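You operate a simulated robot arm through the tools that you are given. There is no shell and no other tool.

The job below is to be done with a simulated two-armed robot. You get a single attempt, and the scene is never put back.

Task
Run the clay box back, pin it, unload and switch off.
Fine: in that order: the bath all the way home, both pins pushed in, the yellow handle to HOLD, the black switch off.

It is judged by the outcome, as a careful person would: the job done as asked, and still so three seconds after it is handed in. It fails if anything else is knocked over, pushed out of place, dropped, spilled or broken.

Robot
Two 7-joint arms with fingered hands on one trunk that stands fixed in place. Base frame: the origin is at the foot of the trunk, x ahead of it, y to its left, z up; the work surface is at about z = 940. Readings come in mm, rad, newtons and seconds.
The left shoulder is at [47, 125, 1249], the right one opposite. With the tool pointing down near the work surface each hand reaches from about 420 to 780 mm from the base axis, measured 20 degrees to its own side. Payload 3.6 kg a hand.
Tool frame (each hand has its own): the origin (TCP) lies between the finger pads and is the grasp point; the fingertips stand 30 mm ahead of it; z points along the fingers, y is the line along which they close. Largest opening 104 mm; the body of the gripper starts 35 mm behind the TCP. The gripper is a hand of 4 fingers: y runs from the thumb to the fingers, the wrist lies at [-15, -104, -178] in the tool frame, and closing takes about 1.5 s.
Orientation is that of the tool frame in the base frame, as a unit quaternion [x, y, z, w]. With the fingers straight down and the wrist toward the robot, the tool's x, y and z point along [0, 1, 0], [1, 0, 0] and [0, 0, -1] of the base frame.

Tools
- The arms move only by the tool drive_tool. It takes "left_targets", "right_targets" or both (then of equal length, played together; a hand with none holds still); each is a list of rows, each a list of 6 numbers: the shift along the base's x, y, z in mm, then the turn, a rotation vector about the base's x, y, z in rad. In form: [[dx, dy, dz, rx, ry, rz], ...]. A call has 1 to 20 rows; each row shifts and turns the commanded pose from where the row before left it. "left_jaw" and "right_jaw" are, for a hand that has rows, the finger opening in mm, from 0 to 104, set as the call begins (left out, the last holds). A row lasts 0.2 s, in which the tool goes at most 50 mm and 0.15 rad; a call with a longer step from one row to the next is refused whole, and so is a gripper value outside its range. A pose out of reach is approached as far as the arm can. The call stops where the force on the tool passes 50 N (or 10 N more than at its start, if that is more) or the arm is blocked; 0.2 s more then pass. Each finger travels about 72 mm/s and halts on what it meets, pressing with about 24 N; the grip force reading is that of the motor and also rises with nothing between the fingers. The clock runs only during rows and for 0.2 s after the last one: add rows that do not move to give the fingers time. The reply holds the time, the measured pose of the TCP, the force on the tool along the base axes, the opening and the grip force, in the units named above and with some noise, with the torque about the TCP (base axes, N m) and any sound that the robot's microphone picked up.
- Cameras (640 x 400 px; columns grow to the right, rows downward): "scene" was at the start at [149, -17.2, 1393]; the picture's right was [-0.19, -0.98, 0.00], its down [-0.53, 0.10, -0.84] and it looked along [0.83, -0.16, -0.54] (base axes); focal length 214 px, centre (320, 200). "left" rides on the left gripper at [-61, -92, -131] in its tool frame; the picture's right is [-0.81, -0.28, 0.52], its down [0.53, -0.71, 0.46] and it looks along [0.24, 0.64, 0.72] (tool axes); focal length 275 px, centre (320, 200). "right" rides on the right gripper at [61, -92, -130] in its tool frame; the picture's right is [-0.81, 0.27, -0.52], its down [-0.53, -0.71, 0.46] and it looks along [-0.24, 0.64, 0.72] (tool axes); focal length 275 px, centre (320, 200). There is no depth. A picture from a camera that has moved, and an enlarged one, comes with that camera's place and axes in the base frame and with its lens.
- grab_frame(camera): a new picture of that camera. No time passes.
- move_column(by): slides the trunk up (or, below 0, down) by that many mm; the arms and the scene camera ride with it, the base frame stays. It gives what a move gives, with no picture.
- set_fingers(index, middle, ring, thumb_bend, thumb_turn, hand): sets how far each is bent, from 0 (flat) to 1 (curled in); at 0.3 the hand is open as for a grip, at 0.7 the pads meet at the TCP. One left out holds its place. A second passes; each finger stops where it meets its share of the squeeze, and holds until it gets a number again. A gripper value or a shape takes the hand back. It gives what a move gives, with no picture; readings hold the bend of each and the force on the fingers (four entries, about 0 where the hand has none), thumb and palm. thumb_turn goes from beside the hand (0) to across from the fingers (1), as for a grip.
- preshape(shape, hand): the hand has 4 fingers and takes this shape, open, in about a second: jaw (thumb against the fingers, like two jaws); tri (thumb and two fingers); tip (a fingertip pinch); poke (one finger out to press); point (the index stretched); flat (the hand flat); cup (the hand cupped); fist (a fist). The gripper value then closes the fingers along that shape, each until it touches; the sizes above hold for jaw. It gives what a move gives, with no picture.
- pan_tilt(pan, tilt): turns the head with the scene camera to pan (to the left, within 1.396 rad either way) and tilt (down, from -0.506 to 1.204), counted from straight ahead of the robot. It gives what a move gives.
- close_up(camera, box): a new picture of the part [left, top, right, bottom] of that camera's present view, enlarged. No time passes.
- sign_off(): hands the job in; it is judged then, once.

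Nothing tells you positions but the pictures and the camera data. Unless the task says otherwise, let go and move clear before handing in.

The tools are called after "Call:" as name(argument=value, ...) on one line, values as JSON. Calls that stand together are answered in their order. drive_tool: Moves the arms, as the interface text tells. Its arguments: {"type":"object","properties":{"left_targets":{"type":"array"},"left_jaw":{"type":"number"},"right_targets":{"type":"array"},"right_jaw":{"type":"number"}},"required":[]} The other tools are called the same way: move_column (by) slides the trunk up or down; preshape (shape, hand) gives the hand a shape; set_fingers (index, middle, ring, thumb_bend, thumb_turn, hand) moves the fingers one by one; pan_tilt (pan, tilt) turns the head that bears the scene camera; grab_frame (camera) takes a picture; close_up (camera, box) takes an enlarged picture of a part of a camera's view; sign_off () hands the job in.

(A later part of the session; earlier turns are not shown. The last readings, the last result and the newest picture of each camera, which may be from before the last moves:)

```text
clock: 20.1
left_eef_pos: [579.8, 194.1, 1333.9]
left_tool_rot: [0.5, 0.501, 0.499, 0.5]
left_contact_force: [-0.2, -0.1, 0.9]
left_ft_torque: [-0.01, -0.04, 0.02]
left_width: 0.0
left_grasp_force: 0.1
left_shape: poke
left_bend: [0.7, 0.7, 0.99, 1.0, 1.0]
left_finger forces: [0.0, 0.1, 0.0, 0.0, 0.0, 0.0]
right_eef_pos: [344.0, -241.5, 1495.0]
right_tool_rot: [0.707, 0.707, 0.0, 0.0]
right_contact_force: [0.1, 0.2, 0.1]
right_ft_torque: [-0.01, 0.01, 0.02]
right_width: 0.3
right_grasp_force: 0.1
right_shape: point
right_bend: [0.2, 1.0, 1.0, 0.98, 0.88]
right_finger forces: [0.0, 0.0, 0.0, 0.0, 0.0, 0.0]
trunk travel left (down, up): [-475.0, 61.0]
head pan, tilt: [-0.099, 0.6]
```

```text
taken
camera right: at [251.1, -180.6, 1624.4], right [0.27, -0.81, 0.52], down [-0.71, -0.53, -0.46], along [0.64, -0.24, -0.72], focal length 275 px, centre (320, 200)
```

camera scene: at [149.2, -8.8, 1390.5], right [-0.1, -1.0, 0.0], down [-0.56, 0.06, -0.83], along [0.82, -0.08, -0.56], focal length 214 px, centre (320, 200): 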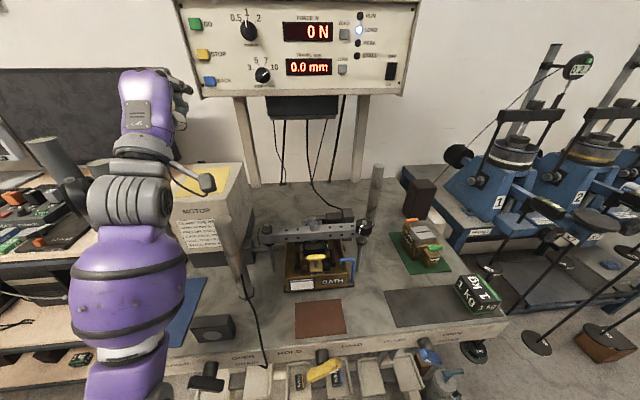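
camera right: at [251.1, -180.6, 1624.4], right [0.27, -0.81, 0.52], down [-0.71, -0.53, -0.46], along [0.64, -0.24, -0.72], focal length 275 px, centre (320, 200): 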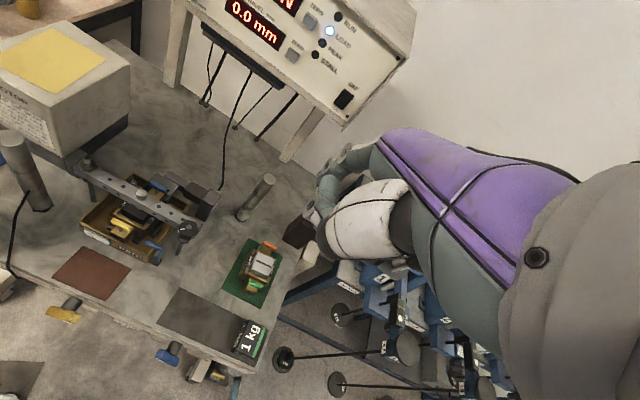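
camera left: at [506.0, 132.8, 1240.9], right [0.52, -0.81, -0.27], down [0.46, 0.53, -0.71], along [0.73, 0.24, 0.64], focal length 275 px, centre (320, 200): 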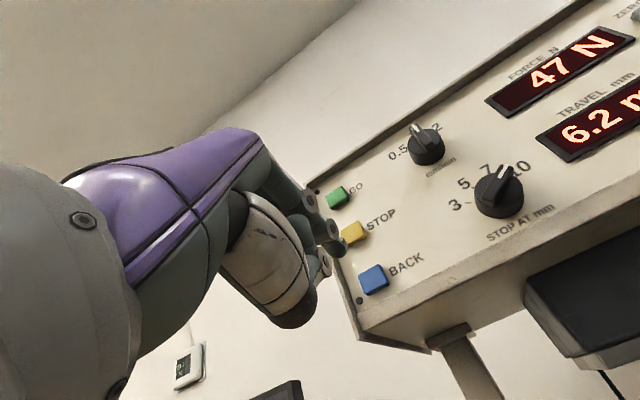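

Call:
close_up(camera="scene", box=[250, 200, 390, 310])

Call:
close_up(camera="right", box=[70, 150, 220, 280])

Call:
close_up(camera="scene", box=[180, 320, 480, 400])

```text
3.64 times, centred on (320, 255) of scene
camera zoom: at [149.2, -8.8, 1390.5], right [-0.1, -1.0, 0.0], down [-0.56, 0.06, -0.83], along [0.82, -0.08, -0.56], focal length 780 px, centre (320, 0)
```

zoom: 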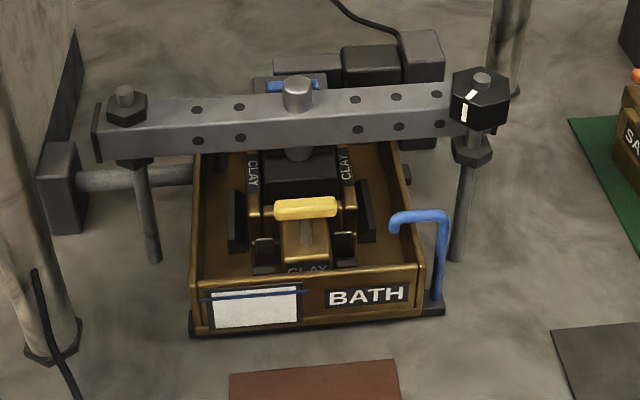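

```text
3.08 times, centred on (145, 215) of right
camera zoom: at [251.1, -180.6, 1624.4], right [0.27, -0.81, 0.52], down [-0.71, -0.53, -0.46], along [0.64, -0.24, -0.72], focal length 847 px, centre (858, 154)
```

zoom: 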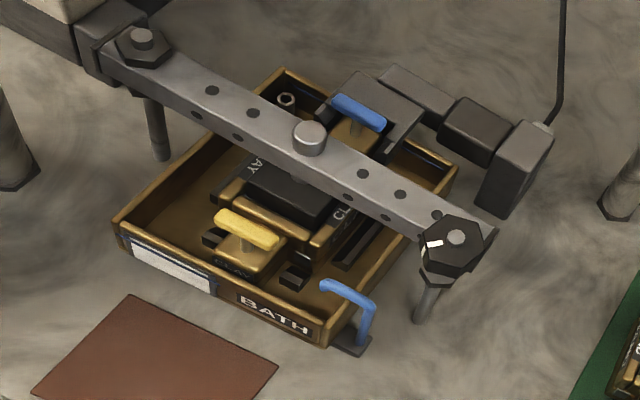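

```text
2.13 times, centred on (330, 360) of scene
camera zoom: at [149.2, -8.8, 1390.5], right [-0.1, -1.0, 0.0], down [-0.56, 0.06, -0.83], along [0.82, -0.08, -0.56], focal length 458 px, centre (299, -141)
```

zoom: 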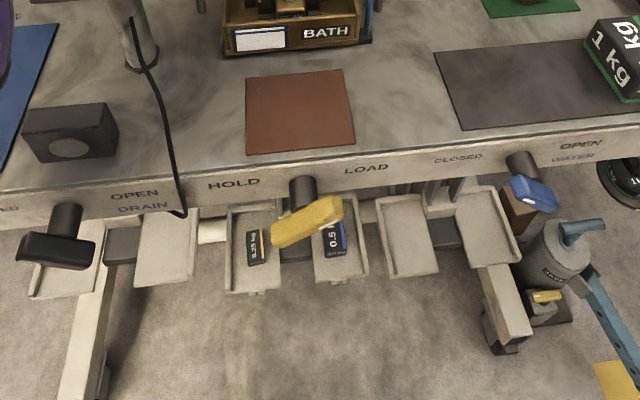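

By stereo I put the yellow pin grip at about (447, -31, 1045) and the blue one at about (548, -30, 1049), with the beam at x≈500 between them. I'd like a single slender finger to get behind the beam, so I'll inspect the right hand's point shape.

Call:
pan_tilt(pan=-0.85, tilt=-0.25)

Call:
close_up(camera="scene", box=[220, 100, 420, 300])

Call:
grab_frame(camera="scene")

```text
clock: 21.3
left_eef_pos: [581.0, 194.0, 1332.5]
left_tool_rot: [0.501, 0.5, 0.498, 0.501]
left_contact_force: [0.4, -0.4, -0.4]
left_ft_torque: [0.01, -0.02, 0.0]
left_width: 0.0
left_grasp_force: 0.0
left_shape: poke
left_bend: [0.7, 0.7, 0.99, 1.0, 1.0]
left_finger forces: [0.1, 0.0, 0.0, 0.1, 0.0, 0.0]
right_eef_pos: [343.7, -243.4, 1493.4]
right_tool_rot: [0.707, 0.707, 0.001, -0.001]
right_contact_force: [0.3, -1.0, 0.0]
right_ft_torque: [0.01, 0.02, 0.0]
right_width: 0.0
right_grasp_force: 0.0
right_shape: point
right_bend: [0.2, 1.0, 1.0, 0.98, 0.88]
right_finger forces: [0.1, 0.1, 0.1, 0.1, 0.0, 0.0]
trunk travel left (down, up): [-475.0, 61.0]
head pan, tilt: [-0.85, -0.25]
```

```text
2.00 times, centred on (320, 200) of scene
camera zoom: at [115.0, -61.0, 1467.1], right [-0.75, -0.66, 0.0], down [0.16, -0.18, -0.97], along [0.64, -0.73, 0.25], focal length 429 px, centre (320, 200)
```

zoom: 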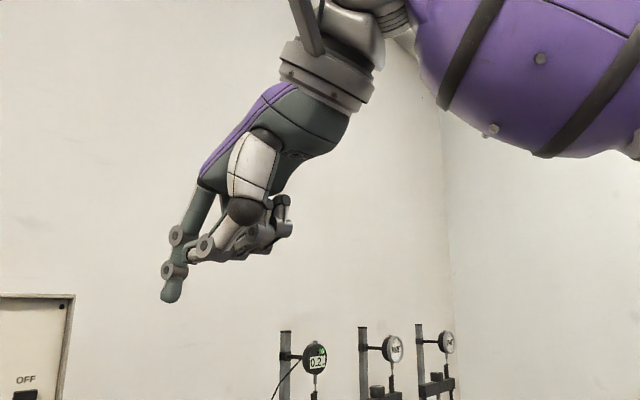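

```text
taken
camera scene: at [115.0, -61.0, 1467.1], right [-0.75, -0.66, 0.0], down [0.16, -0.18, -0.97], along [0.64, -0.73, 0.25], focal length 214 px, centre (320, 200)
```

scene: 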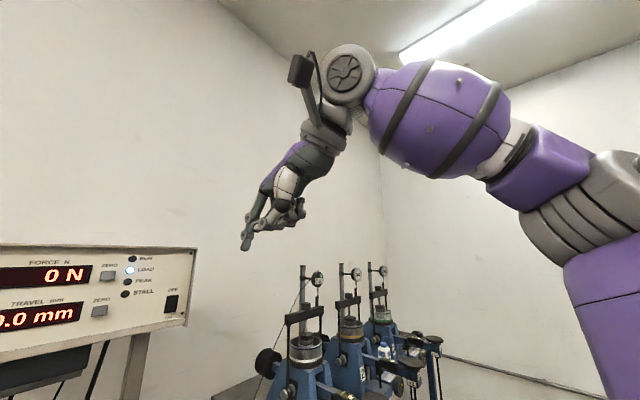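

The straight index in this shape is splayed well off the tool axis, so I'll use a poke-like shape with only the index at 0.7 and the rest curled, then check where its tip lies.

Call:
set_fingers(hand="right", index=0.7, middle=1.0, ring=1.0, thumb_bend=1.0, thumb_turn=1.0)

Call:
close_up(camera="scene", box=[220, 130, 320, 260])

```text
clock: 22.3
left_eef_pos: [580.9, 193.4, 1333.2]
left_tool_rot: [0.5, 0.5, 0.499, 0.501]
left_contact_force: [-0.2, -0.5, 0.2]
left_ft_torque: [0.01, 0.01, -0.01]
left_width: 0.0
left_grasp_force: 0.1
left_shape: poke
left_bend: [0.7, 0.7, 0.99, 1.0, 1.0]
left_finger forces: [0.0, 0.0, 0.1, 0.0, 0.1, 0.1]
right_eef_pos: [343.2, -243.1, 1493.9]
right_tool_rot: [0.707, 0.707, 0.0, 0.001]
right_contact_force: [0.5, -0.2, -0.3]
right_ft_torque: [0.03, -0.01, -0.01]
right_width: 21.6
right_grasp_force: 0.0
right_shape: fingers
right_bend: [0.34, 1.0, 1.0, 0.99, 1.0]
right_finger forces: [0.0, 0.0, 0.1, 0.0, 0.1, 0.0]
trunk travel left (down, up): [-475.0, 61.0]
head pan, tilt: [-0.85, -0.25]
```

```text
3.08 times, centred on (270, 195) of scene
camera zoom: at [114.9, -61.0, 1467.1], right [-0.75, -0.66, 0.0], down [0.16, -0.19, -0.97], along [0.64, -0.73, 0.25], focal length 660 px, centre (474, 215)
```

zoom: 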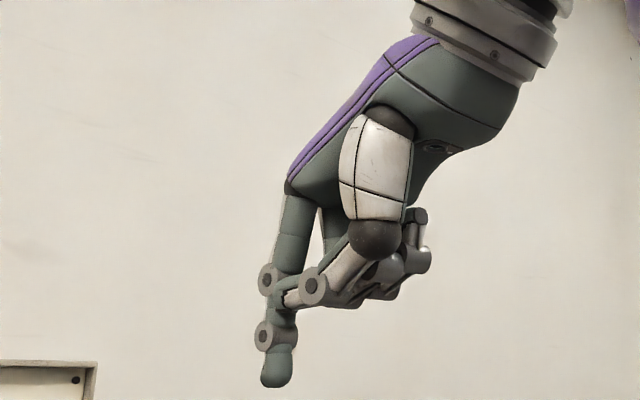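

The index stops against the thumb at 0.34, which leaves it straight along the tool axis, with its tip about 55 mm toward the finger side and 28 mm ahead of the TCP, well clear of the others. That suits the pins; I'll hold it there and bring the right hand over the bath, turned so the wrist comes from the right.

Call:
set_fingers(hand="right", index=0.33)

Call:
drive_tool(right_targets=[[9.8, 14.3, -20, 0, 0, 0.1428], [9.8, 14.3, -20, 0, 0, 0.1428], [9.8, 14.3, -20, 0, 0, 0.1428], [9.8, 14.3, -20, 0, 0, 0.1428], [9.8, 14.3, -20, 0, 0, 0.1428], [9.8, 14.3, -20, 0, 0, 0.1428], [9.8, 14.3, -20, 0, 0, 0.1428], [9.8, 14.3, -20, 0, 0, 0.1428], [9.8, 14.3, -20, 0, 0, 0.1428], [9.8, 14.3, -20, 0, 0, 0.1428], [9.8, 14.3, -20, 0, 0, 0.1428]])

Call:
pan_tilt(pan=-0.1, tilt=0.6)

Call:
grab_frame(camera="scene")

Call:
grab_frame(camera="right")

```text
clock: 23.3
left_eef_pos: [581.4, 194.2, 1332.4]
left_tool_rot: [0.5, 0.5, 0.499, 0.5]
left_contact_force: [0.1, -0.9, 0.0]
left_ft_torque: [-0.01, -0.02, 0.01]
left_width: 0.0
left_grasp_force: 0.1
left_shape: poke
left_bend: [0.7, 0.7, 0.99, 1.0, 1.0]
left_finger forces: [0.0, 0.1, 0.0, 0.0, 0.0, 0.1]
right_eef_pos: [343.7, -242.5, 1495.0]
right_tool_rot: [0.707, 0.707, 0.0, 0.0]
right_contact_force: [0.8, -0.4, -0.7]
right_ft_torque: [0.0, 0.02, -0.03]
right_width: 26.3
right_grasp_force: 0.1
right_shape: fingers
right_bend: [0.3, 1.0, 1.0, 0.99, 1.0]
right_finger forces: [0.1, 0.1, 0.0, 0.0, 0.0, 0.0]
trunk travel left (down, up): [-475.0, 61.0]
head pan, tilt: [-0.85, -0.25]
```

```text
clock: 25.7
left_eef_pos: [582.6, 194.1, 1331.7]
left_tool_rot: [0.5, 0.501, 0.499, 0.5]
left_contact_force: [-0.3, -0.6, -0.7]
left_ft_torque: [0.0, 0.01, 0.0]
left_width: 0.0
left_grasp_force: 0.0
left_shape: poke
left_bend: [0.7, 0.7, 0.99, 1.0, 1.0]
left_finger forces: [0.1, 0.1, 0.0, 0.0, 0.0, 0.1]
right_eef_pos: [452.2, -83.3, 1273.6]
right_tool_rot: [-0.001, 1.0, 0.0, 0.001]
right_contact_force: [0.2, 0.7, -0.4]
right_ft_torque: [0.03, -0.01, 0.02]
right_width: 26.4
right_grasp_force: 0.2
right_shape: fingers
right_bend: [0.3, 1.0, 1.0, 0.99, 1.0]
right_finger forces: [0.1, 0.0, 0.1, 0.0, 0.1, 0.0]
trunk travel left (down, up): [-475.0, 61.0]
head pan, tilt: [-0.85, -0.25]
```

```text
clock: 26.8
left_eef_pos: [581.8, 194.4, 1332.3]
left_tool_rot: [0.5, 0.5, 0.499, 0.5]
left_contact_force: [-0.7, 0.9, -0.5]
left_ft_torque: [-0.03, -0.02, 0.0]
left_width: 0.0
left_grasp_force: 0.1
left_shape: poke
left_bend: [0.7, 0.7, 0.99, 1.0, 1.0]
left_finger forces: [0.0, 0.0, 0.0, 0.0, 0.0, 0.0]
right_eef_pos: [450.8, -84.0, 1275.3]
right_tool_rot: [0.001, 1.0, 0.0, 0.001]
right_contact_force: [0.3, -0.9, 1.0]
right_ft_torque: [0.04, 0.0, 0.0]
right_width: 26.7
right_grasp_force: 0.0
right_shape: fingers
right_bend: [0.3, 1.0, 1.0, 0.99, 1.0]
right_finger forces: [0.0, 0.1, 0.1, 0.1, 0.1, 0.0]
trunk travel left (down, up): [-475.0, 61.0]
head pan, tilt: [-0.099, 0.6]
```

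```text
taken
camera scene: at [149.3, -9.0, 1390.5], right [-0.1, -0.99, 0.0], down [-0.56, 0.06, -0.83], along [0.82, -0.08, -0.56], focal length 214 px, centre (320, 200)
```

scene: 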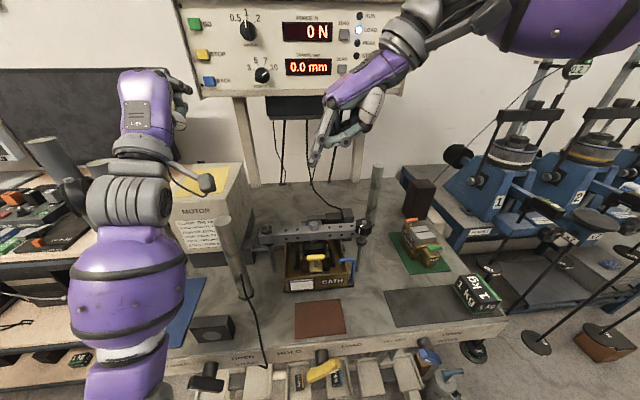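

```text
taken
camera right: at [389.4, -175.8, 1404.3], right [0.81, 0.27, 0.52], down [0.53, -0.71, -0.46], along [0.24, 0.64, -0.72], focal length 275 px, centre (320, 200)
```

right: 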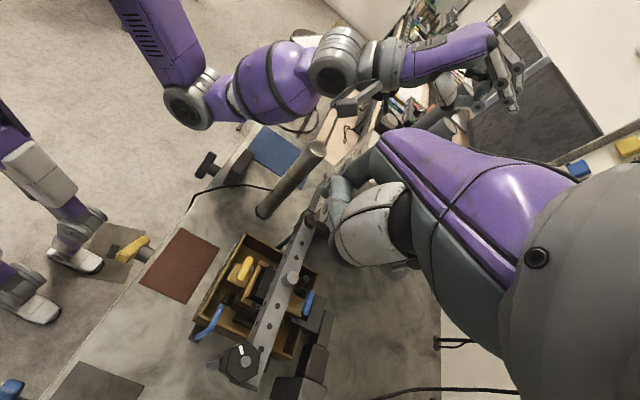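

Call:
close_up(camera="right", box=[180, 220, 360, 390])

Call:
close_up(camera="scene", box=[260, 120, 380, 300])

Call:
close_up(camera="right", box=[80, 140, 240, 300])

```text
2.35 times, centred on (270, 305) of right
camera zoom: at [389.4, -175.8, 1404.3], right [0.81, 0.27, 0.52], down [0.53, -0.71, -0.46], along [0.24, 0.64, -0.72], focal length 648 px, centre (438, -47)
```

zoom: 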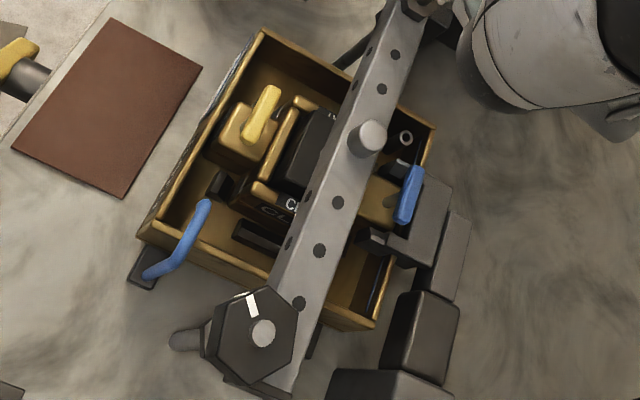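

```text
2.22 times, centred on (320, 210) of scene
camera zoom: at [149.3, -9.0, 1390.5], right [-0.1, -0.99, 0.0], down [-0.56, 0.06, -0.83], along [0.82, -0.08, -0.56], focal length 477 px, centre (320, 178)
```

zoom: 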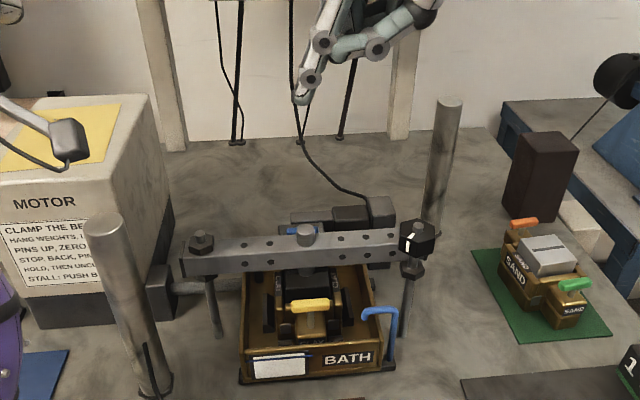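

```text
2.50 times, centred on (160, 220) of right
camera zoom: at [389.4, -175.8, 1404.3], right [0.81, 0.27, 0.52], down [0.53, -0.71, -0.46], along [0.24, 0.64, -0.72], focal length 688 px, centre (720, 150)
```

zoom: 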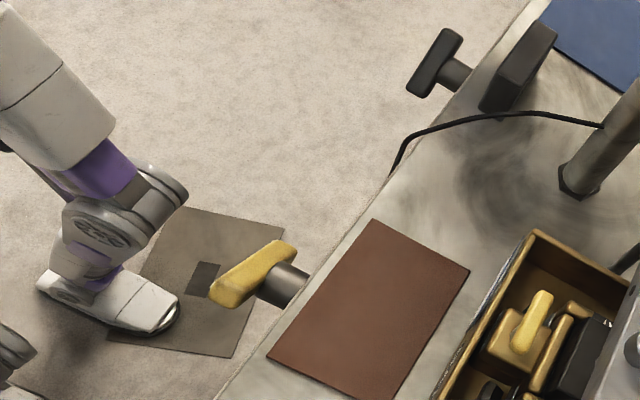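

Call:
close_up(camera="right", box=[280, 140, 420, 280])

```text
2.86 times, centred on (350, 210) of right
camera zoom: at [389.4, -175.8, 1404.3], right [0.81, 0.27, 0.52], down [0.53, -0.71, -0.46], along [0.24, 0.64, -0.72], focal length 786 px, centre (234, 171)
```

zoom: 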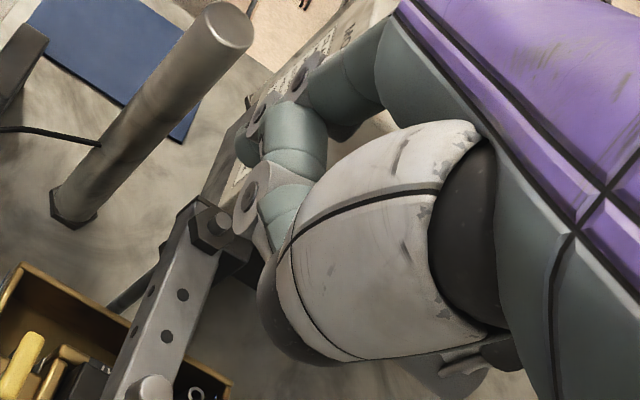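

The index tip (≈(446, -25, 1248)) matches my estimate in both cameras. The hand now lies the right way for the rear (blue) pin, so I'll go over it first, staying high, and check alignment.

Call:
drive_tool(right_targets=[[34, -2, 0, 0, 0, 0], [34, -2, 0, 0, 0, 0], [34, -1, 0, 0, 0, 0], [0, 0, -40, 0, 0, 0], [0, 0, -40, 0, 0, 0], [0, 0, -20, 0, 0, 0]])

Call:
close_up(camera="scene", box=[260, 130, 400, 280])

Call:
grab_frame(camera="right")

Call:
grab_frame(camera="left")

```text
clock: 28.2
left_eef_pos: [581.4, 193.7, 1332.0]
left_tool_rot: [0.501, 0.5, 0.499, 0.501]
left_contact_force: [-0.2, 0.1, -0.3]
left_ft_torque: [0.05, 0.03, 0.01]
left_width: 0.0
left_grasp_force: 0.1
left_shape: poke
left_bend: [0.7, 0.7, 0.99, 1.0, 1.0]
left_finger forces: [0.0, 0.1, 0.0, 0.1, 0.0, 0.1]
right_eef_pos: [518.9, -92.2, 1175.4]
right_tool_rot: [0.0, 1.0, 0.0, 0.0]
right_contact_force: [0.1, -0.5, -0.1]
right_ft_torque: [-0.02, -0.01, -0.03]
right_width: 26.4
right_grasp_force: 0.1
right_shape: fingers
right_bend: [0.3, 1.0, 1.0, 0.99, 1.0]
right_finger forces: [0.1, 0.1, 0.0, 0.1, 0.0, 0.0]
right hand out of reach, approached as far as the arm can: row 2, 3
trunk travel left (down, up): [-475.0, 61.0]
head pan, tilt: [-0.099, 0.6]
```

```text
2.67 times, centred on (330, 205) of scene
camera zoom: at [149.6, -8.9, 1390.4], right [-0.1, -0.99, 0.0], down [-0.56, 0.06, -0.82], along [0.82, -0.08, -0.57], focal length 572 px, centre (293, 187)
```

zoom: 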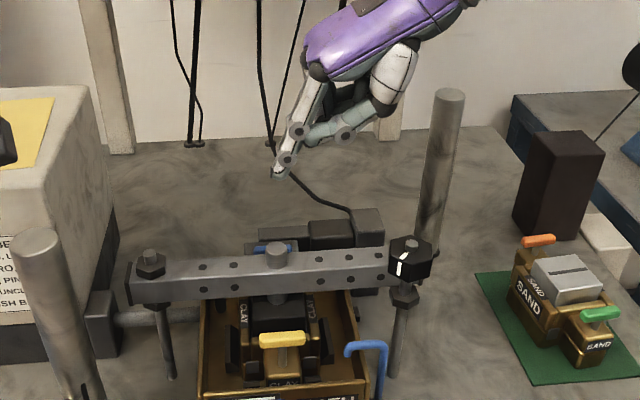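

```text
taken
camera right: at [457.1, -183.7, 1304.5], right [0.81, 0.27, 0.52], down [0.53, -0.71, -0.46], along [0.24, 0.64, -0.72], focal length 275 px, centre (320, 200)
```

right: 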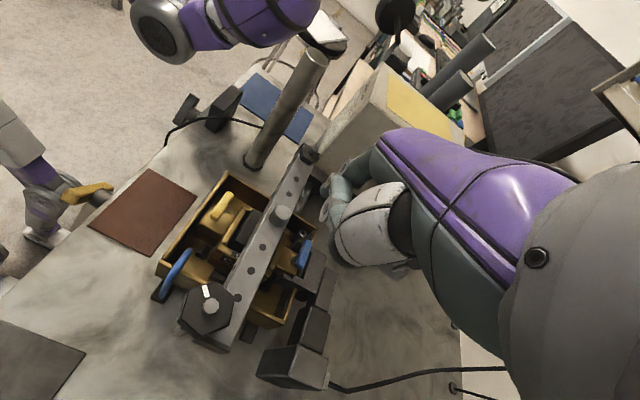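

```text
taken
camera left: at [448.8, 133.2, 1241.3], right [0.52, -0.81, -0.27], down [0.46, 0.53, -0.71], along [0.73, 0.24, 0.64], focal length 275 px, centre (320, 200)
```

left: 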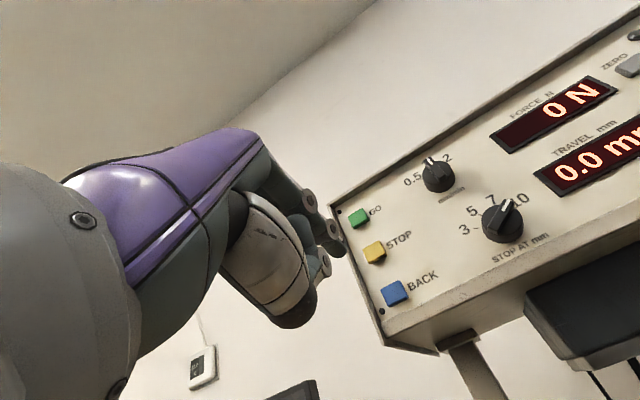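

The arm hit its reach limit at that height and stopped 33 mm short in x. I'll try the remaining shift now that the hand is lower.

Call:
drive_tool(right_targets=[[12, 0, 0, 0, 0, 0], [12, 0, 0, 0, 0, 0], [10, 1, 0, 0, 0, 0]])

```text
clock: 29.0
left_eef_pos: [579.7, 195.1, 1332.2]
left_tool_rot: [0.5, 0.5, 0.499, 0.5]
left_contact_force: [-0.2, -1.7, 0.3]
left_ft_torque: [-0.03, 0.03, 0.0]
left_width: 0.1
left_grasp_force: 0.1
left_shape: poke
left_bend: [0.7, 0.7, 0.99, 1.0, 1.0]
left_finger forces: [0.0, 0.0, 0.1, 0.1, 0.1, 0.0]
right_eef_pos: [542.0, -92.8, 1175.6]
right_tool_rot: [0.0, 1.0, 0.0, -0.001]
right_contact_force: [0.5, -0.4, 0.4]
right_ft_torque: [0.0, 0.03, -0.01]
right_width: 26.5
right_grasp_force: 0.0
right_shape: fingers
right_bend: [0.3, 1.0, 1.0, 0.99, 1.0]
right_finger forces: [0.0, 0.0, 0.1, 0.0, 0.1, 0.0]
right hand out of reach, approached as far as the arm can: row 3
trunk travel left (down, up): [-475.0, 61.0]
head pan, tilt: [-0.099, 0.6]
```

Call:
drive_tool(right_targets=[[0, 0, -25, 0, 0, 0], [5, 1, 0, 0, 0, 0], [5, 1, 0, 0, 0, 0]])

Call:
close_up(camera="scene", box=[260, 130, 400, 280])

Call:
close_up(camera="right", box=[170, 140, 390, 340])

```text
clock: 29.8
left_eef_pos: [582.8, 193.6, 1333.1]
left_tool_rot: [0.501, 0.5, 0.499, 0.501]
left_contact_force: [1.2, -0.2, -0.2]
left_ft_torque: [0.0, -0.03, 0.02]
left_width: 0.3
left_grasp_force: 0.0
left_shape: poke
left_bend: [0.7, 0.7, 0.99, 1.0, 1.0]
left_finger forces: [0.1, 0.0, 0.0, 0.0, 0.0, 0.0]
right_eef_pos: [553.2, -91.6, 1150.7]
right_tool_rot: [0.001, 1.0, 0.0, 0.001]
right_contact_force: [0.6, -0.3, -0.4]
right_ft_torque: [0.04, 0.05, -0.03]
right_width: 26.5
right_grasp_force: 0.0
right_shape: fingers
right_bend: [0.3, 1.0, 1.0, 0.99, 1.0]
right_finger forces: [0.0, 0.0, 0.0, 0.1, 0.1, 0.0]
trunk travel left (down, up): [-475.0, 61.0]
head pan, tilt: [-0.099, 0.6]
```

```text
2.67 times, centred on (330, 205) of scene
camera zoom: at [149.9, -9.3, 1390.3], right [-0.1, -0.99, 0.0], down [-0.56, 0.06, -0.82], along [0.82, -0.08, -0.57], focal length 572 px, centre (293, 187)
```

zoom: 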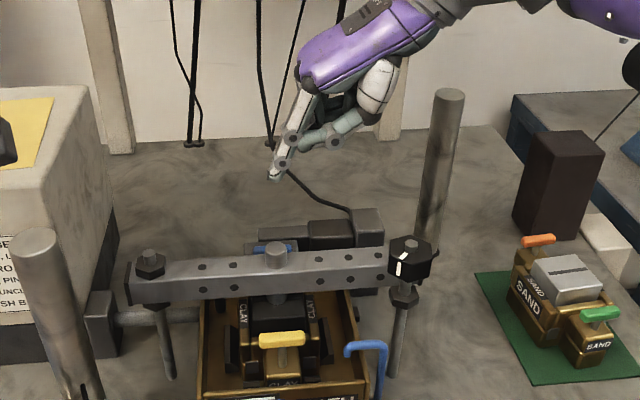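

```text
2.00 times, centred on (280, 240) of right
camera zoom: at [491.6, -183.1, 1279.4], right [0.81, 0.27, 0.52], down [0.53, -0.71, -0.46], along [0.24, 0.64, -0.72], focal length 551 px, centre (400, 120)
```

zoom: 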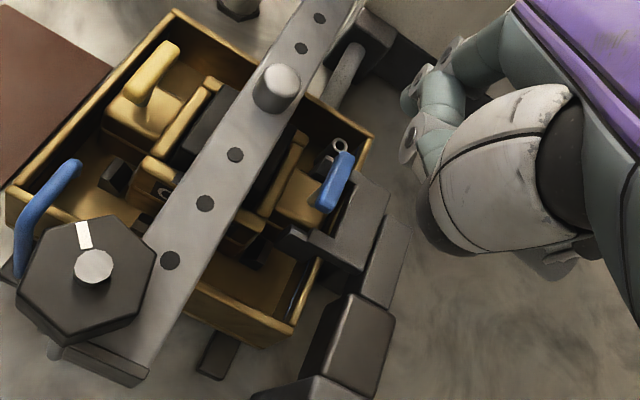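

The fingertip (≈(550, -34, 1123)) is over the blue grip (≈(549, -30, 1046)). I'll shift 3 mm in y and come down close to the grip, then check.

Call:
drive_tool(right_targets=[[0, 3, -20, 0, 0, 0], [0, 0, -20, 0, 0, 0], [0, 0, -15, 0, 0, 0]])

Call:
close_up(camera="scene", box=[270, 160, 390, 260])

Call:
close_up(camera="right", box=[170, 140, 390, 340])

```text
clock: 30.6
left_eef_pos: [582.6, 193.0, 1332.2]
left_tool_rot: [0.5, 0.501, 0.499, 0.5]
left_contact_force: [0.9, -0.6, -0.3]
left_ft_torque: [-0.03, 0.02, 0.03]
left_width: 0.2
left_grasp_force: 0.0
left_shape: poke
left_bend: [0.7, 0.7, 0.99, 1.0, 1.0]
left_finger forces: [0.0, 0.0, 0.0, 0.0, 0.0, 0.1]
right_eef_pos: [552.4, -87.5, 1095.2]
right_tool_rot: [0.0, 1.0, 0.0, 0.001]
right_contact_force: [0.1, 0.1, 0.2]
right_ft_torque: [-0.01, 0.02, 0.03]
right_width: 26.3
right_grasp_force: 0.1
right_shape: fingers
right_bend: [0.3, 1.0, 1.0, 0.99, 1.0]
right_finger forces: [0.0, 0.1, 0.0, 0.1, 0.0, 0.0]
trunk travel left (down, up): [-475.0, 61.0]
head pan, tilt: [-0.099, 0.6]
```

```text
4.00 times, centred on (330, 210) of scene
camera zoom: at [149.6, -8.9, 1390.4], right [-0.1, -0.99, 0.0], down [-0.56, 0.06, -0.82], along [0.82, -0.08, -0.57], focal length 858 px, centre (280, 160)
```

zoom: 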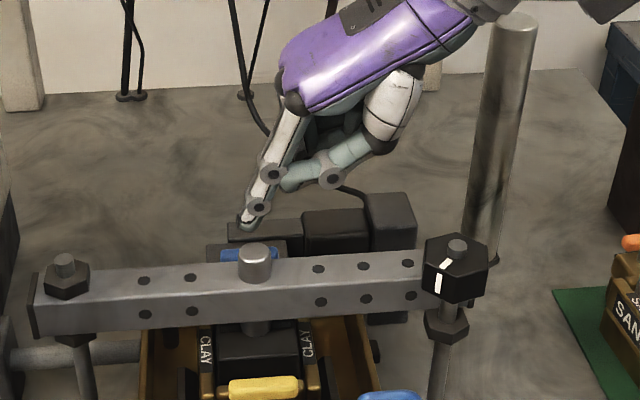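

```text
2.00 times, centred on (280, 240) of right
camera zoom: at [491.3, -179.3, 1224.7], right [0.81, 0.27, 0.52], down [0.53, -0.71, -0.46], along [0.24, 0.64, -0.72], focal length 551 px, centre (400, 120)
```

zoom: 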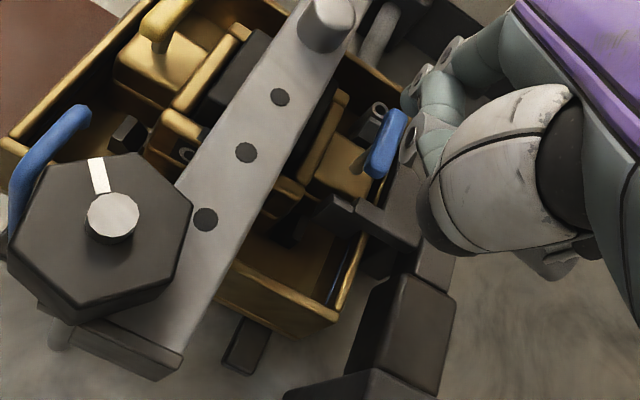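

Well aligned: about 17 mm of gap remains to the blue grip. I'll come down slowly onto it.

Call:
drive_tool(right_targets=[[0, -2, -5, 0, 0, 0], [0, 0, -5, 0, 0, 0], [0, 0, -4, 0, 0, 0], [0, 0, -3, 0, 0, 0], [0, 0, -3, 0, 0, 0]])

Call:
close_up(camera="scene", box=[270, 160, 390, 260])

Call:
close_up(camera="right", box=[250, 120, 390, 260])

```text
clock: 31.8
left_eef_pos: [580.8, 193.6, 1331.7]
left_tool_rot: [0.5, 0.501, 0.5, 0.5]
left_contact_force: [0.0, 0.8, -0.7]
left_ft_torque: [0.0, -0.01, -0.01]
left_width: 0.0
left_grasp_force: 0.0
left_shape: poke
left_bend: [0.7, 0.7, 0.99, 1.0, 1.0]
left_finger forces: [0.0, 0.0, 0.0, 0.0, 0.0, 0.0]
right_eef_pos: [552.1, -89.8, 1075.6]
right_tool_rot: [0.001, 1.0, -0.001, 0.0]
right_contact_force: [-1.0, 0.3, 0.1]
right_ft_torque: [-0.01, 0.04, 0.01]
right_width: 26.5
right_grasp_force: 0.0
right_shape: fingers
right_bend: [0.3, 1.0, 1.0, 0.99, 1.0]
right_finger forces: [0.0, 0.0, 0.0, 0.0, 0.0, 0.0]
trunk travel left (down, up): [-475.0, 61.0]
head pan, tilt: [-0.099, 0.6]
```

```text
4.00 times, centred on (330, 210) of scene
camera zoom: at [149.4, -8.9, 1390.4], right [-0.1, -0.99, 0.0], down [-0.56, 0.06, -0.83], along [0.82, -0.08, -0.56], focal length 858 px, centre (280, 160)
```

zoom: 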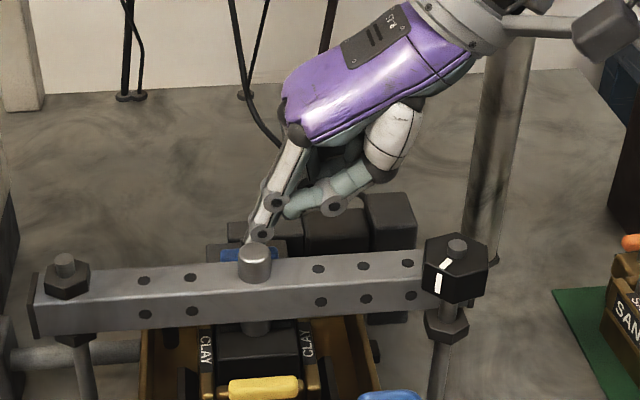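

```text
2.86 times, centred on (320, 190) of right
camera zoom: at [491.2, -181.0, 1204.9], right [0.81, 0.27, 0.52], down [0.53, -0.71, -0.46], along [0.24, 0.64, -0.72], focal length 786 px, centre (320, 229)
```

zoom: 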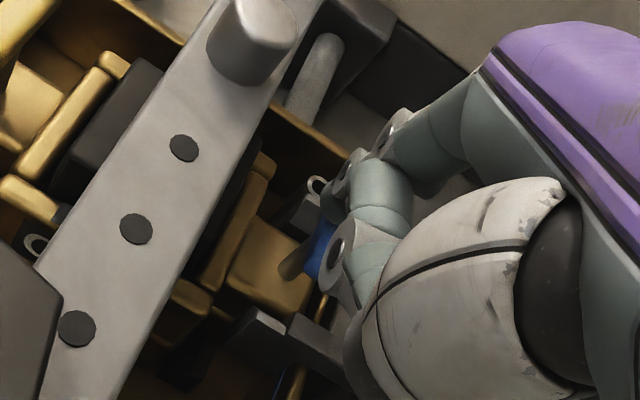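

Call:
drive_tool(right_targets=[[0, 0, -2, 0, 0, 0], [0, 0, -2, 0, 0, 0], [0, 0, -2, 0, 0, 0]])

Call:
close_up(camera="scene", box=[290, 190, 350, 240])

Call:
close_up(camera="right", box=[290, 140, 360, 220])

```text
clock: 32.6
left_eef_pos: [580.5, 193.9, 1332.9]
left_tool_rot: [0.5, 0.501, 0.499, 0.5]
left_contact_force: [-0.3, -0.1, -0.4]
left_ft_torque: [0.0, 0.03, -0.03]
left_width: 0.1
left_grasp_force: 0.0
left_shape: poke
left_bend: [0.7, 0.7, 0.99, 1.0, 1.0]
left_finger forces: [0.0, 0.1, 0.0, 0.0, 0.1, 0.0]
right_eef_pos: [552.7, -90.3, 1070.0]
right_tool_rot: [0.001, 1.0, 0.0, 0.0]
right_contact_force: [-0.5, 0.4, 0.7]
right_ft_torque: [0.03, 0.02, 0.03]
right_width: 26.2
right_grasp_force: 0.2
right_shape: fingers
right_bend: [0.3, 1.0, 1.0, 0.99, 1.0]
right_finger forces: [0.6, 0.1, 0.0, 0.0, 0.0, 0.0]
trunk travel left (down, up): [-475.0, 61.0]
head pan, tilt: [-0.099, 0.6]
```

```text
8.00 times, centred on (320, 215) of scene
camera zoom: at [149.5, -8.9, 1390.4], right [-0.1, -0.99, 0.0], down [-0.56, 0.06, -0.83], along [0.82, -0.08, -0.56], focal length 1716 px, centre (320, 80)
```

zoom: 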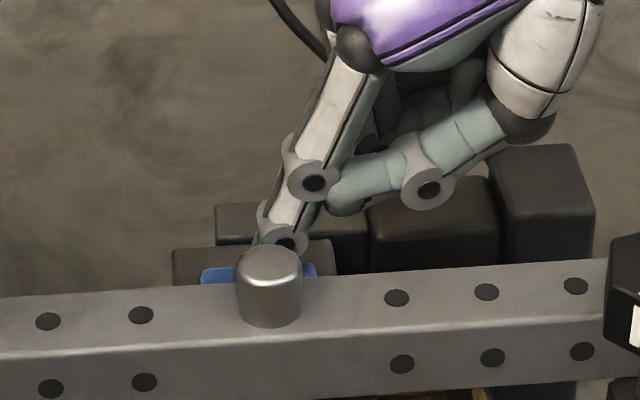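

```text
5.00 times, centred on (325, 180) of right
camera zoom: at [491.2, -181.1, 1198.7], right [0.81, 0.27, 0.52], down [0.53, -0.71, -0.46], along [0.24, 0.64, -0.72], focal length 1376 px, centre (295, 300)
```

zoom: 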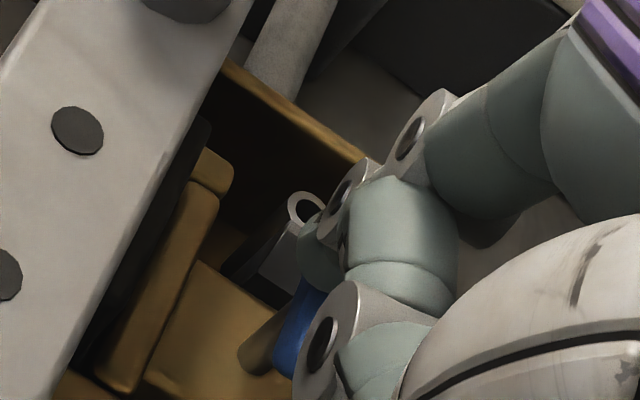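

Contact is just starting (0.6 N on the index) with the tip on the blue grip. I'll press down in small steps.

Call:
drive_tool(right_targets=[[0, 0, -2, 0, 0, 0], [0, 0, -2, 0, 0, 0], [0, 0, -2, 0, 0, 0]])

Call:
close_up(camera="scene", box=[290, 190, 350, 240])

Call:
close_up(camera="right", box=[290, 140, 360, 220])

```text
clock: 33.4
left_eef_pos: [580.7, 192.7, 1332.5]
left_tool_rot: [0.501, 0.499, 0.498, 0.501]
left_contact_force: [-0.5, 0.2, -0.9]
left_ft_torque: [-0.03, 0.05, -0.02]
left_width: 0.3
left_grasp_force: 0.0
left_shape: poke
left_bend: [0.7, 0.7, 0.99, 1.0, 1.0]
left_finger forces: [0.0, 0.0, 0.0, 0.0, 0.1, 0.1]
right_eef_pos: [552.9, -89.7, 1064.4]
right_tool_rot: [0.0, 1.0, 0.0, -0.001]
right_contact_force: [0.3, 0.2, -0.9]
right_ft_torque: [0.0, 0.0, 0.01]
right_width: 26.5
right_grasp_force: 0.1
right_shape: fingers
right_bend: [0.3, 1.0, 1.0, 0.99, 1.0]
right_finger forces: [0.0, 0.0, 0.0, 0.0, 0.1, 0.1]
trunk travel left (down, up): [-475.0, 61.0]
head pan, tilt: [-0.099, 0.6]
```

```text
8.00 times, centred on (320, 215) of scene
camera zoom: at [149.4, -8.9, 1390.4], right [-0.1, -0.99, 0.0], down [-0.56, 0.06, -0.83], along [0.82, -0.08, -0.56], focal length 1716 px, centre (320, 80)
```

zoom: 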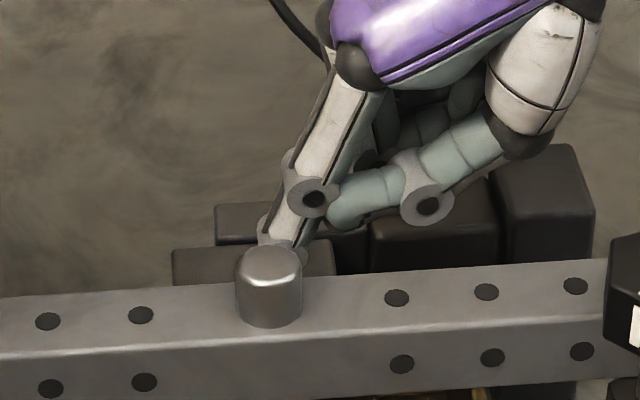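

```text
5.00 times, centred on (325, 180) of right
camera zoom: at [491.1, -181.1, 1193.0], right [0.81, 0.27, 0.52], down [0.53, -0.71, -0.46], along [0.24, 0.64, -0.72], focal length 1376 px, centre (295, 300)
```

zoom: 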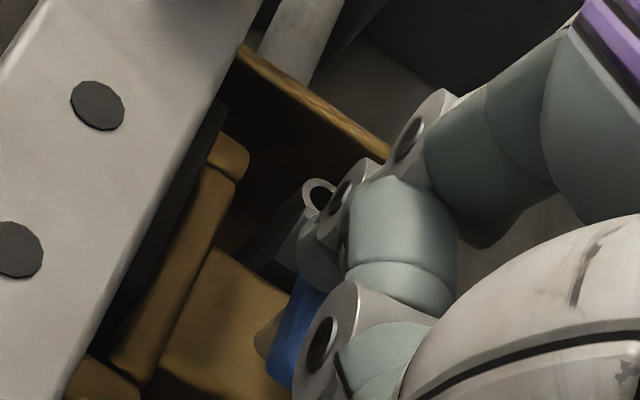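

The grip has gone down with the finger. I'll keep pressing until it seats.

Call:
drive_tool(right_targets=[[0, 0, -2, 0, 0, 0], [0, 0, -2, 0, 0, 0], [0, 0, -2, 0, 0, 0]])

Call:
close_up(camera="right", box=[250, 120, 390, 260])

```text
clock: 34.2
left_eef_pos: [580.4, 193.1, 1331.7]
left_tool_rot: [0.5, 0.5, 0.499, 0.501]
left_contact_force: [-0.1, -0.7, 0.9]
left_ft_torque: [-0.01, -0.02, 0.03]
left_width: 0.2
left_grasp_force: 0.1
left_shape: poke
left_bend: [0.7, 0.7, 0.99, 1.0, 1.0]
left_finger forces: [0.0, 0.0, 0.0, 0.0, 0.1, 0.0]
right_eef_pos: [552.9, -90.3, 1059.3]
right_tool_rot: [0.001, 1.0, 0.001, 0.001]
right_contact_force: [-0.8, -1.6, 6.6]
right_ft_torque: [0.34, 0.03, 0.0]
right_width: 26.6
right_grasp_force: 3.6
right_shape: fingers
right_bend: [0.3, 1.0, 1.0, 0.99, 1.0]
right_finger forces: [6.8, 0.0, 0.1, 0.0, 0.0, 0.1]
trunk travel left (down, up): [-475.0, 61.0]
head pan, tilt: [-0.099, 0.6]
```

```text
2.86 times, centred on (320, 190) of right
camera zoom: at [490.5, -181.3, 1188.2], right [0.81, 0.27, 0.52], down [0.53, -0.71, -0.46], along [0.25, 0.65, -0.72], focal length 786 px, centre (320, 229)
```

zoom: 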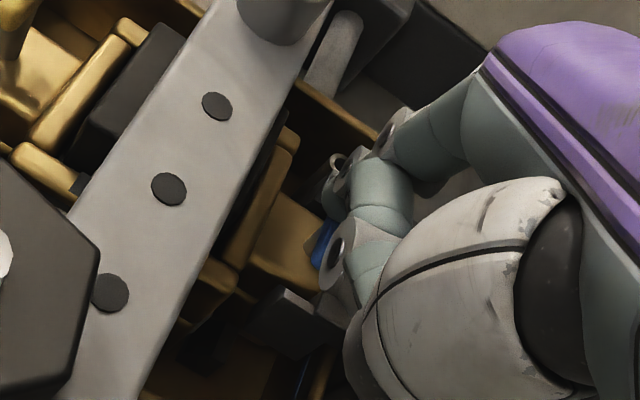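

Call:
drive_tool(right_targets=[[0, 0, -1.5, 0, 0, 0], [0, 0, -1.5, 0, 0, 0]])

Call:
close_up(camera="right", box=[250, 120, 390, 260])

Call:
close_up(camera="scene", box=[270, 170, 370, 260])

```text
clock: 34.8
left_eef_pos: [579.1, 194.2, 1334.4]
left_tool_rot: [0.5, 0.5, 0.5, 0.501]
left_contact_force: [0.6, 0.0, 0.3]
left_ft_torque: [0.02, 0.01, -0.01]
left_width: 0.1
left_grasp_force: 0.1
left_shape: poke
left_bend: [0.7, 0.7, 0.99, 1.0, 1.0]
left_finger forces: [0.0, 0.0, 0.0, 0.0, 0.0, 0.1]
right_eef_pos: [551.7, -89.2, 1058.0]
right_tool_rot: [0.002, 1.0, 0.003, 0.002]
right_contact_force: [-1.3, -4.7, 18.9]
right_ft_torque: [1.02, 0.12, 0.08]
right_width: 27.2
right_grasp_force: 9.9
right_shape: fingers
right_bend: [0.29, 1.0, 1.0, 0.99, 1.0]
right_finger forces: [18.8, 0.1, 0.0, 0.0, 0.1, 0.0]
trunk travel left (down, up): [-475.0, 61.0]
head pan, tilt: [-0.099, 0.6]
```

```text
2.86 times, centred on (320, 190) of right
camera zoom: at [489.7, -181.7, 1186.6], right [0.81, 0.27, 0.52], down [0.53, -0.71, -0.46], along [0.25, 0.65, -0.72], focal length 786 px, centre (320, 229)
```

zoom: 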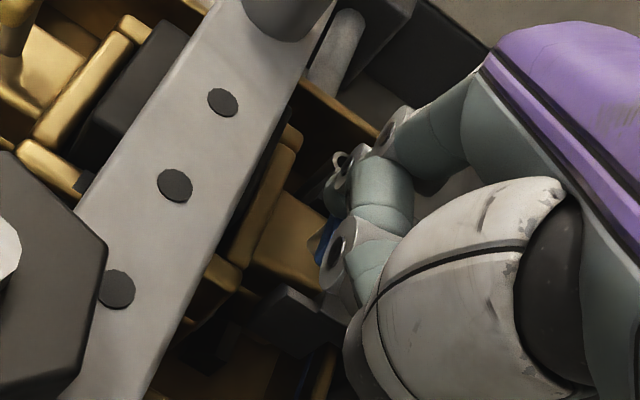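

```text
4.44 times, centred on (320, 215) of scene
camera zoom: at [147.5, -9.6, 1390.9], right [-0.1, -0.99, 0.0], down [-0.56, 0.06, -0.83], along [0.82, -0.08, -0.56], focal length 953 px, centre (320, 133)
```

zoom: 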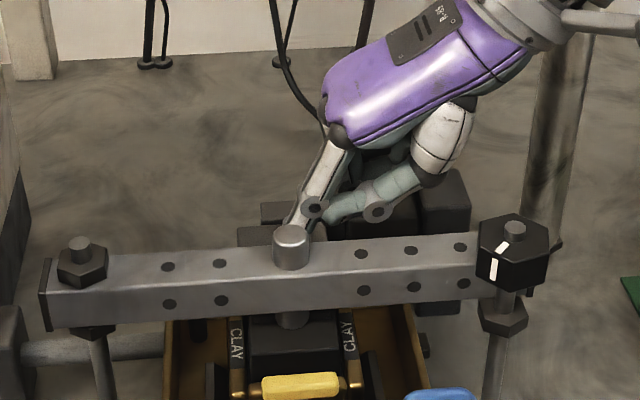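

The finger meets 19 N of firm resistance after about 12 mm of stroke, so it seems seated. I'll lift straight up and check.

Call:
drive_tool(right_targets=[[0, 0, 5, 0, 0, 0], [0, 0, 30, 0, 0, 0], [0, 0, 40, 0, 0, 0], [0, 0, 40, 0, 0, 0]])

Call:
close_up(camera="right", box=[170, 140, 390, 340])

Call:
close_up(camera="scene", box=[250, 170, 390, 310])

```text
clock: 35.8
left_eef_pos: [581.3, 193.0, 1332.6]
left_tool_rot: [0.5, 0.502, 0.499, 0.5]
left_contact_force: [-0.1, -0.7, 0.1]
left_ft_torque: [0.0, 0.03, 0.0]
left_width: 0.1
left_grasp_force: 0.0
left_shape: poke
left_bend: [0.7, 0.7, 0.99, 1.0, 1.0]
left_finger forces: [0.0, 0.1, 0.1, 0.0, 0.0, 0.1]
right_eef_pos: [554.8, -100.0, 1169.6]
right_tool_rot: [0.003, 1.0, 0.0, 0.0]
right_contact_force: [0.0, -0.6, -0.2]
right_ft_torque: [0.08, 0.01, -0.04]
right_width: 26.5
right_grasp_force: 0.1
right_shape: fingers
right_bend: [0.3, 1.0, 1.0, 0.99, 1.0]
right_finger forces: [0.1, 0.0, 0.1, 0.0, 0.1, 0.0]
right hand out of reach, approached as far as the arm can: row 4
trunk travel left (down, up): [-475.0, 61.0]
head pan, tilt: [-0.099, 0.6]
```

```text
2.00 times, centred on (280, 240) of right
camera zoom: at [493.3, -191.2, 1299.3], right [0.81, 0.27, 0.52], down [0.53, -0.71, -0.46], along [0.24, 0.64, -0.73], focal length 551 px, centre (400, 120)
```

zoom: 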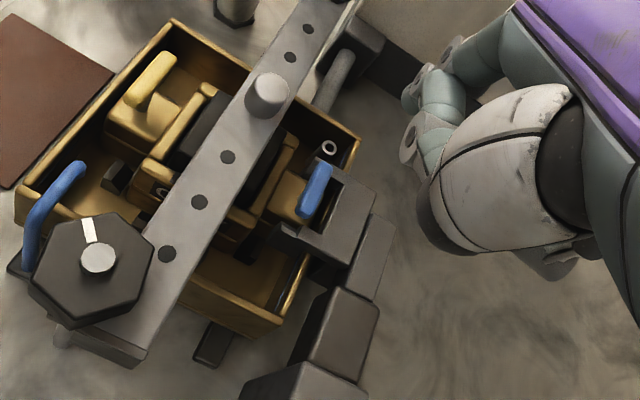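

```text
2.86 times, centred on (320, 240) of scene
camera zoom: at [149.4, -9.3, 1390.4], right [-0.1, -0.99, 0.0], down [-0.56, 0.06, -0.83], along [0.82, -0.08, -0.56], focal length 613 px, centre (320, 86)
```

zoom: 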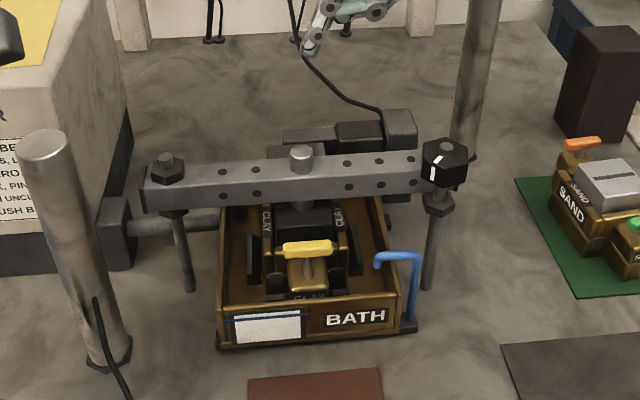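

Call:
close_up(camera="right", box=[210, 160, 300, 260])

```text
4.00 times, centred on (255, 210) of right
camera zoom: at [493.3, -191.2, 1299.3], right [0.81, 0.27, 0.52], down [0.53, -0.71, -0.46], along [0.24, 0.64, -0.73], focal length 1101 px, centre (580, 160)
```

zoom: 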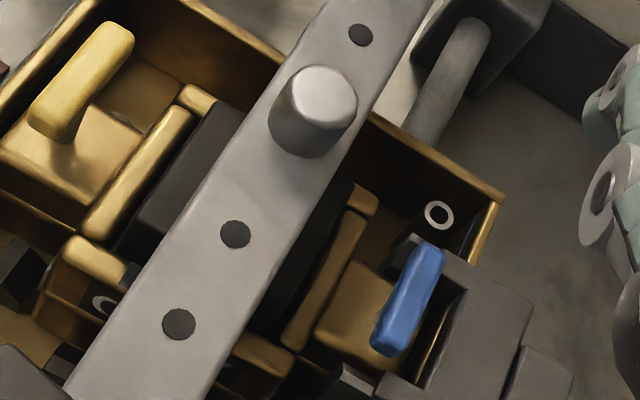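

The blue grip now sits down on its lug with no stem showing. Next I'll turn the right hand to 45° and bring the same finger over the yellow pin, staying above the beam.

Call:
drive_tool(right_targets=[[-24.3, 4.4, 0, 0, 0, -0.131], [-24.3, 4.4, 0, 0, 0, -0.131], [-24.3, 4.4, 0, 0, 0, -0.131], [-24.3, 4.4, 0, 0, 0, -0.131], [-24.3, 4.4, 0, 0, 0, -0.131], [-24.3, 4.4, 0, 0, 0, -0.131]])

Call:
close_up(camera="scene", box=[250, 130, 410, 310])

Call:
grab_frame(camera="right")

```text
clock: 37.2
left_eef_pos: [579.8, 193.8, 1333.2]
left_tool_rot: [0.5, 0.5, 0.499, 0.501]
left_contact_force: [0.6, -0.6, 0.0]
left_ft_torque: [0.03, -0.01, -0.04]
left_width: 0.1
left_grasp_force: 0.0
left_shape: poke
left_bend: [0.7, 0.7, 0.99, 1.0, 1.0]
left_finger forces: [0.0, 0.1, 0.1, 0.0, 0.0, 0.1]
right_eef_pos: [407.8, -71.2, 1171.0]
right_tool_rot: [0.384, 0.924, 0.0, 0.001]
right_contact_force: [-0.5, -0.6, -0.3]
right_ft_torque: [-0.01, -0.01, -0.01]
right_width: 26.5
right_grasp_force: 0.0
right_shape: fingers
right_bend: [0.3, 1.0, 1.0, 0.99, 1.0]
right_finger forces: [0.0, 0.0, 0.0, 0.0, 0.0, 0.0]
trunk travel left (down, up): [-475.0, 61.0]
head pan, tilt: [-0.099, 0.6]
```

```text
2.22 times, centred on (330, 220) of scene
camera zoom: at [148.4, -8.4, 1390.6], right [-0.1, -0.99, 0.0], down [-0.56, 0.06, -0.83], along [0.82, -0.08, -0.56], focal length 477 px, centre (298, 156)
```

zoom: 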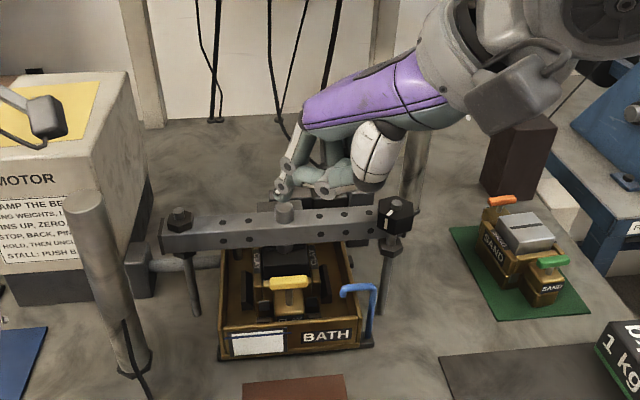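

```text
taken
camera right: at [298.7, -92.5, 1299.6], right [0.77, -0.38, 0.52], down [-0.13, -0.88, -0.46], along [0.63, 0.28, -0.72], focal length 275 px, centre (320, 200)
```

right: 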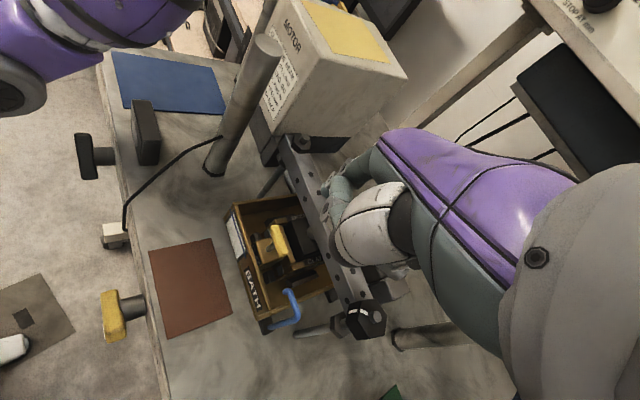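

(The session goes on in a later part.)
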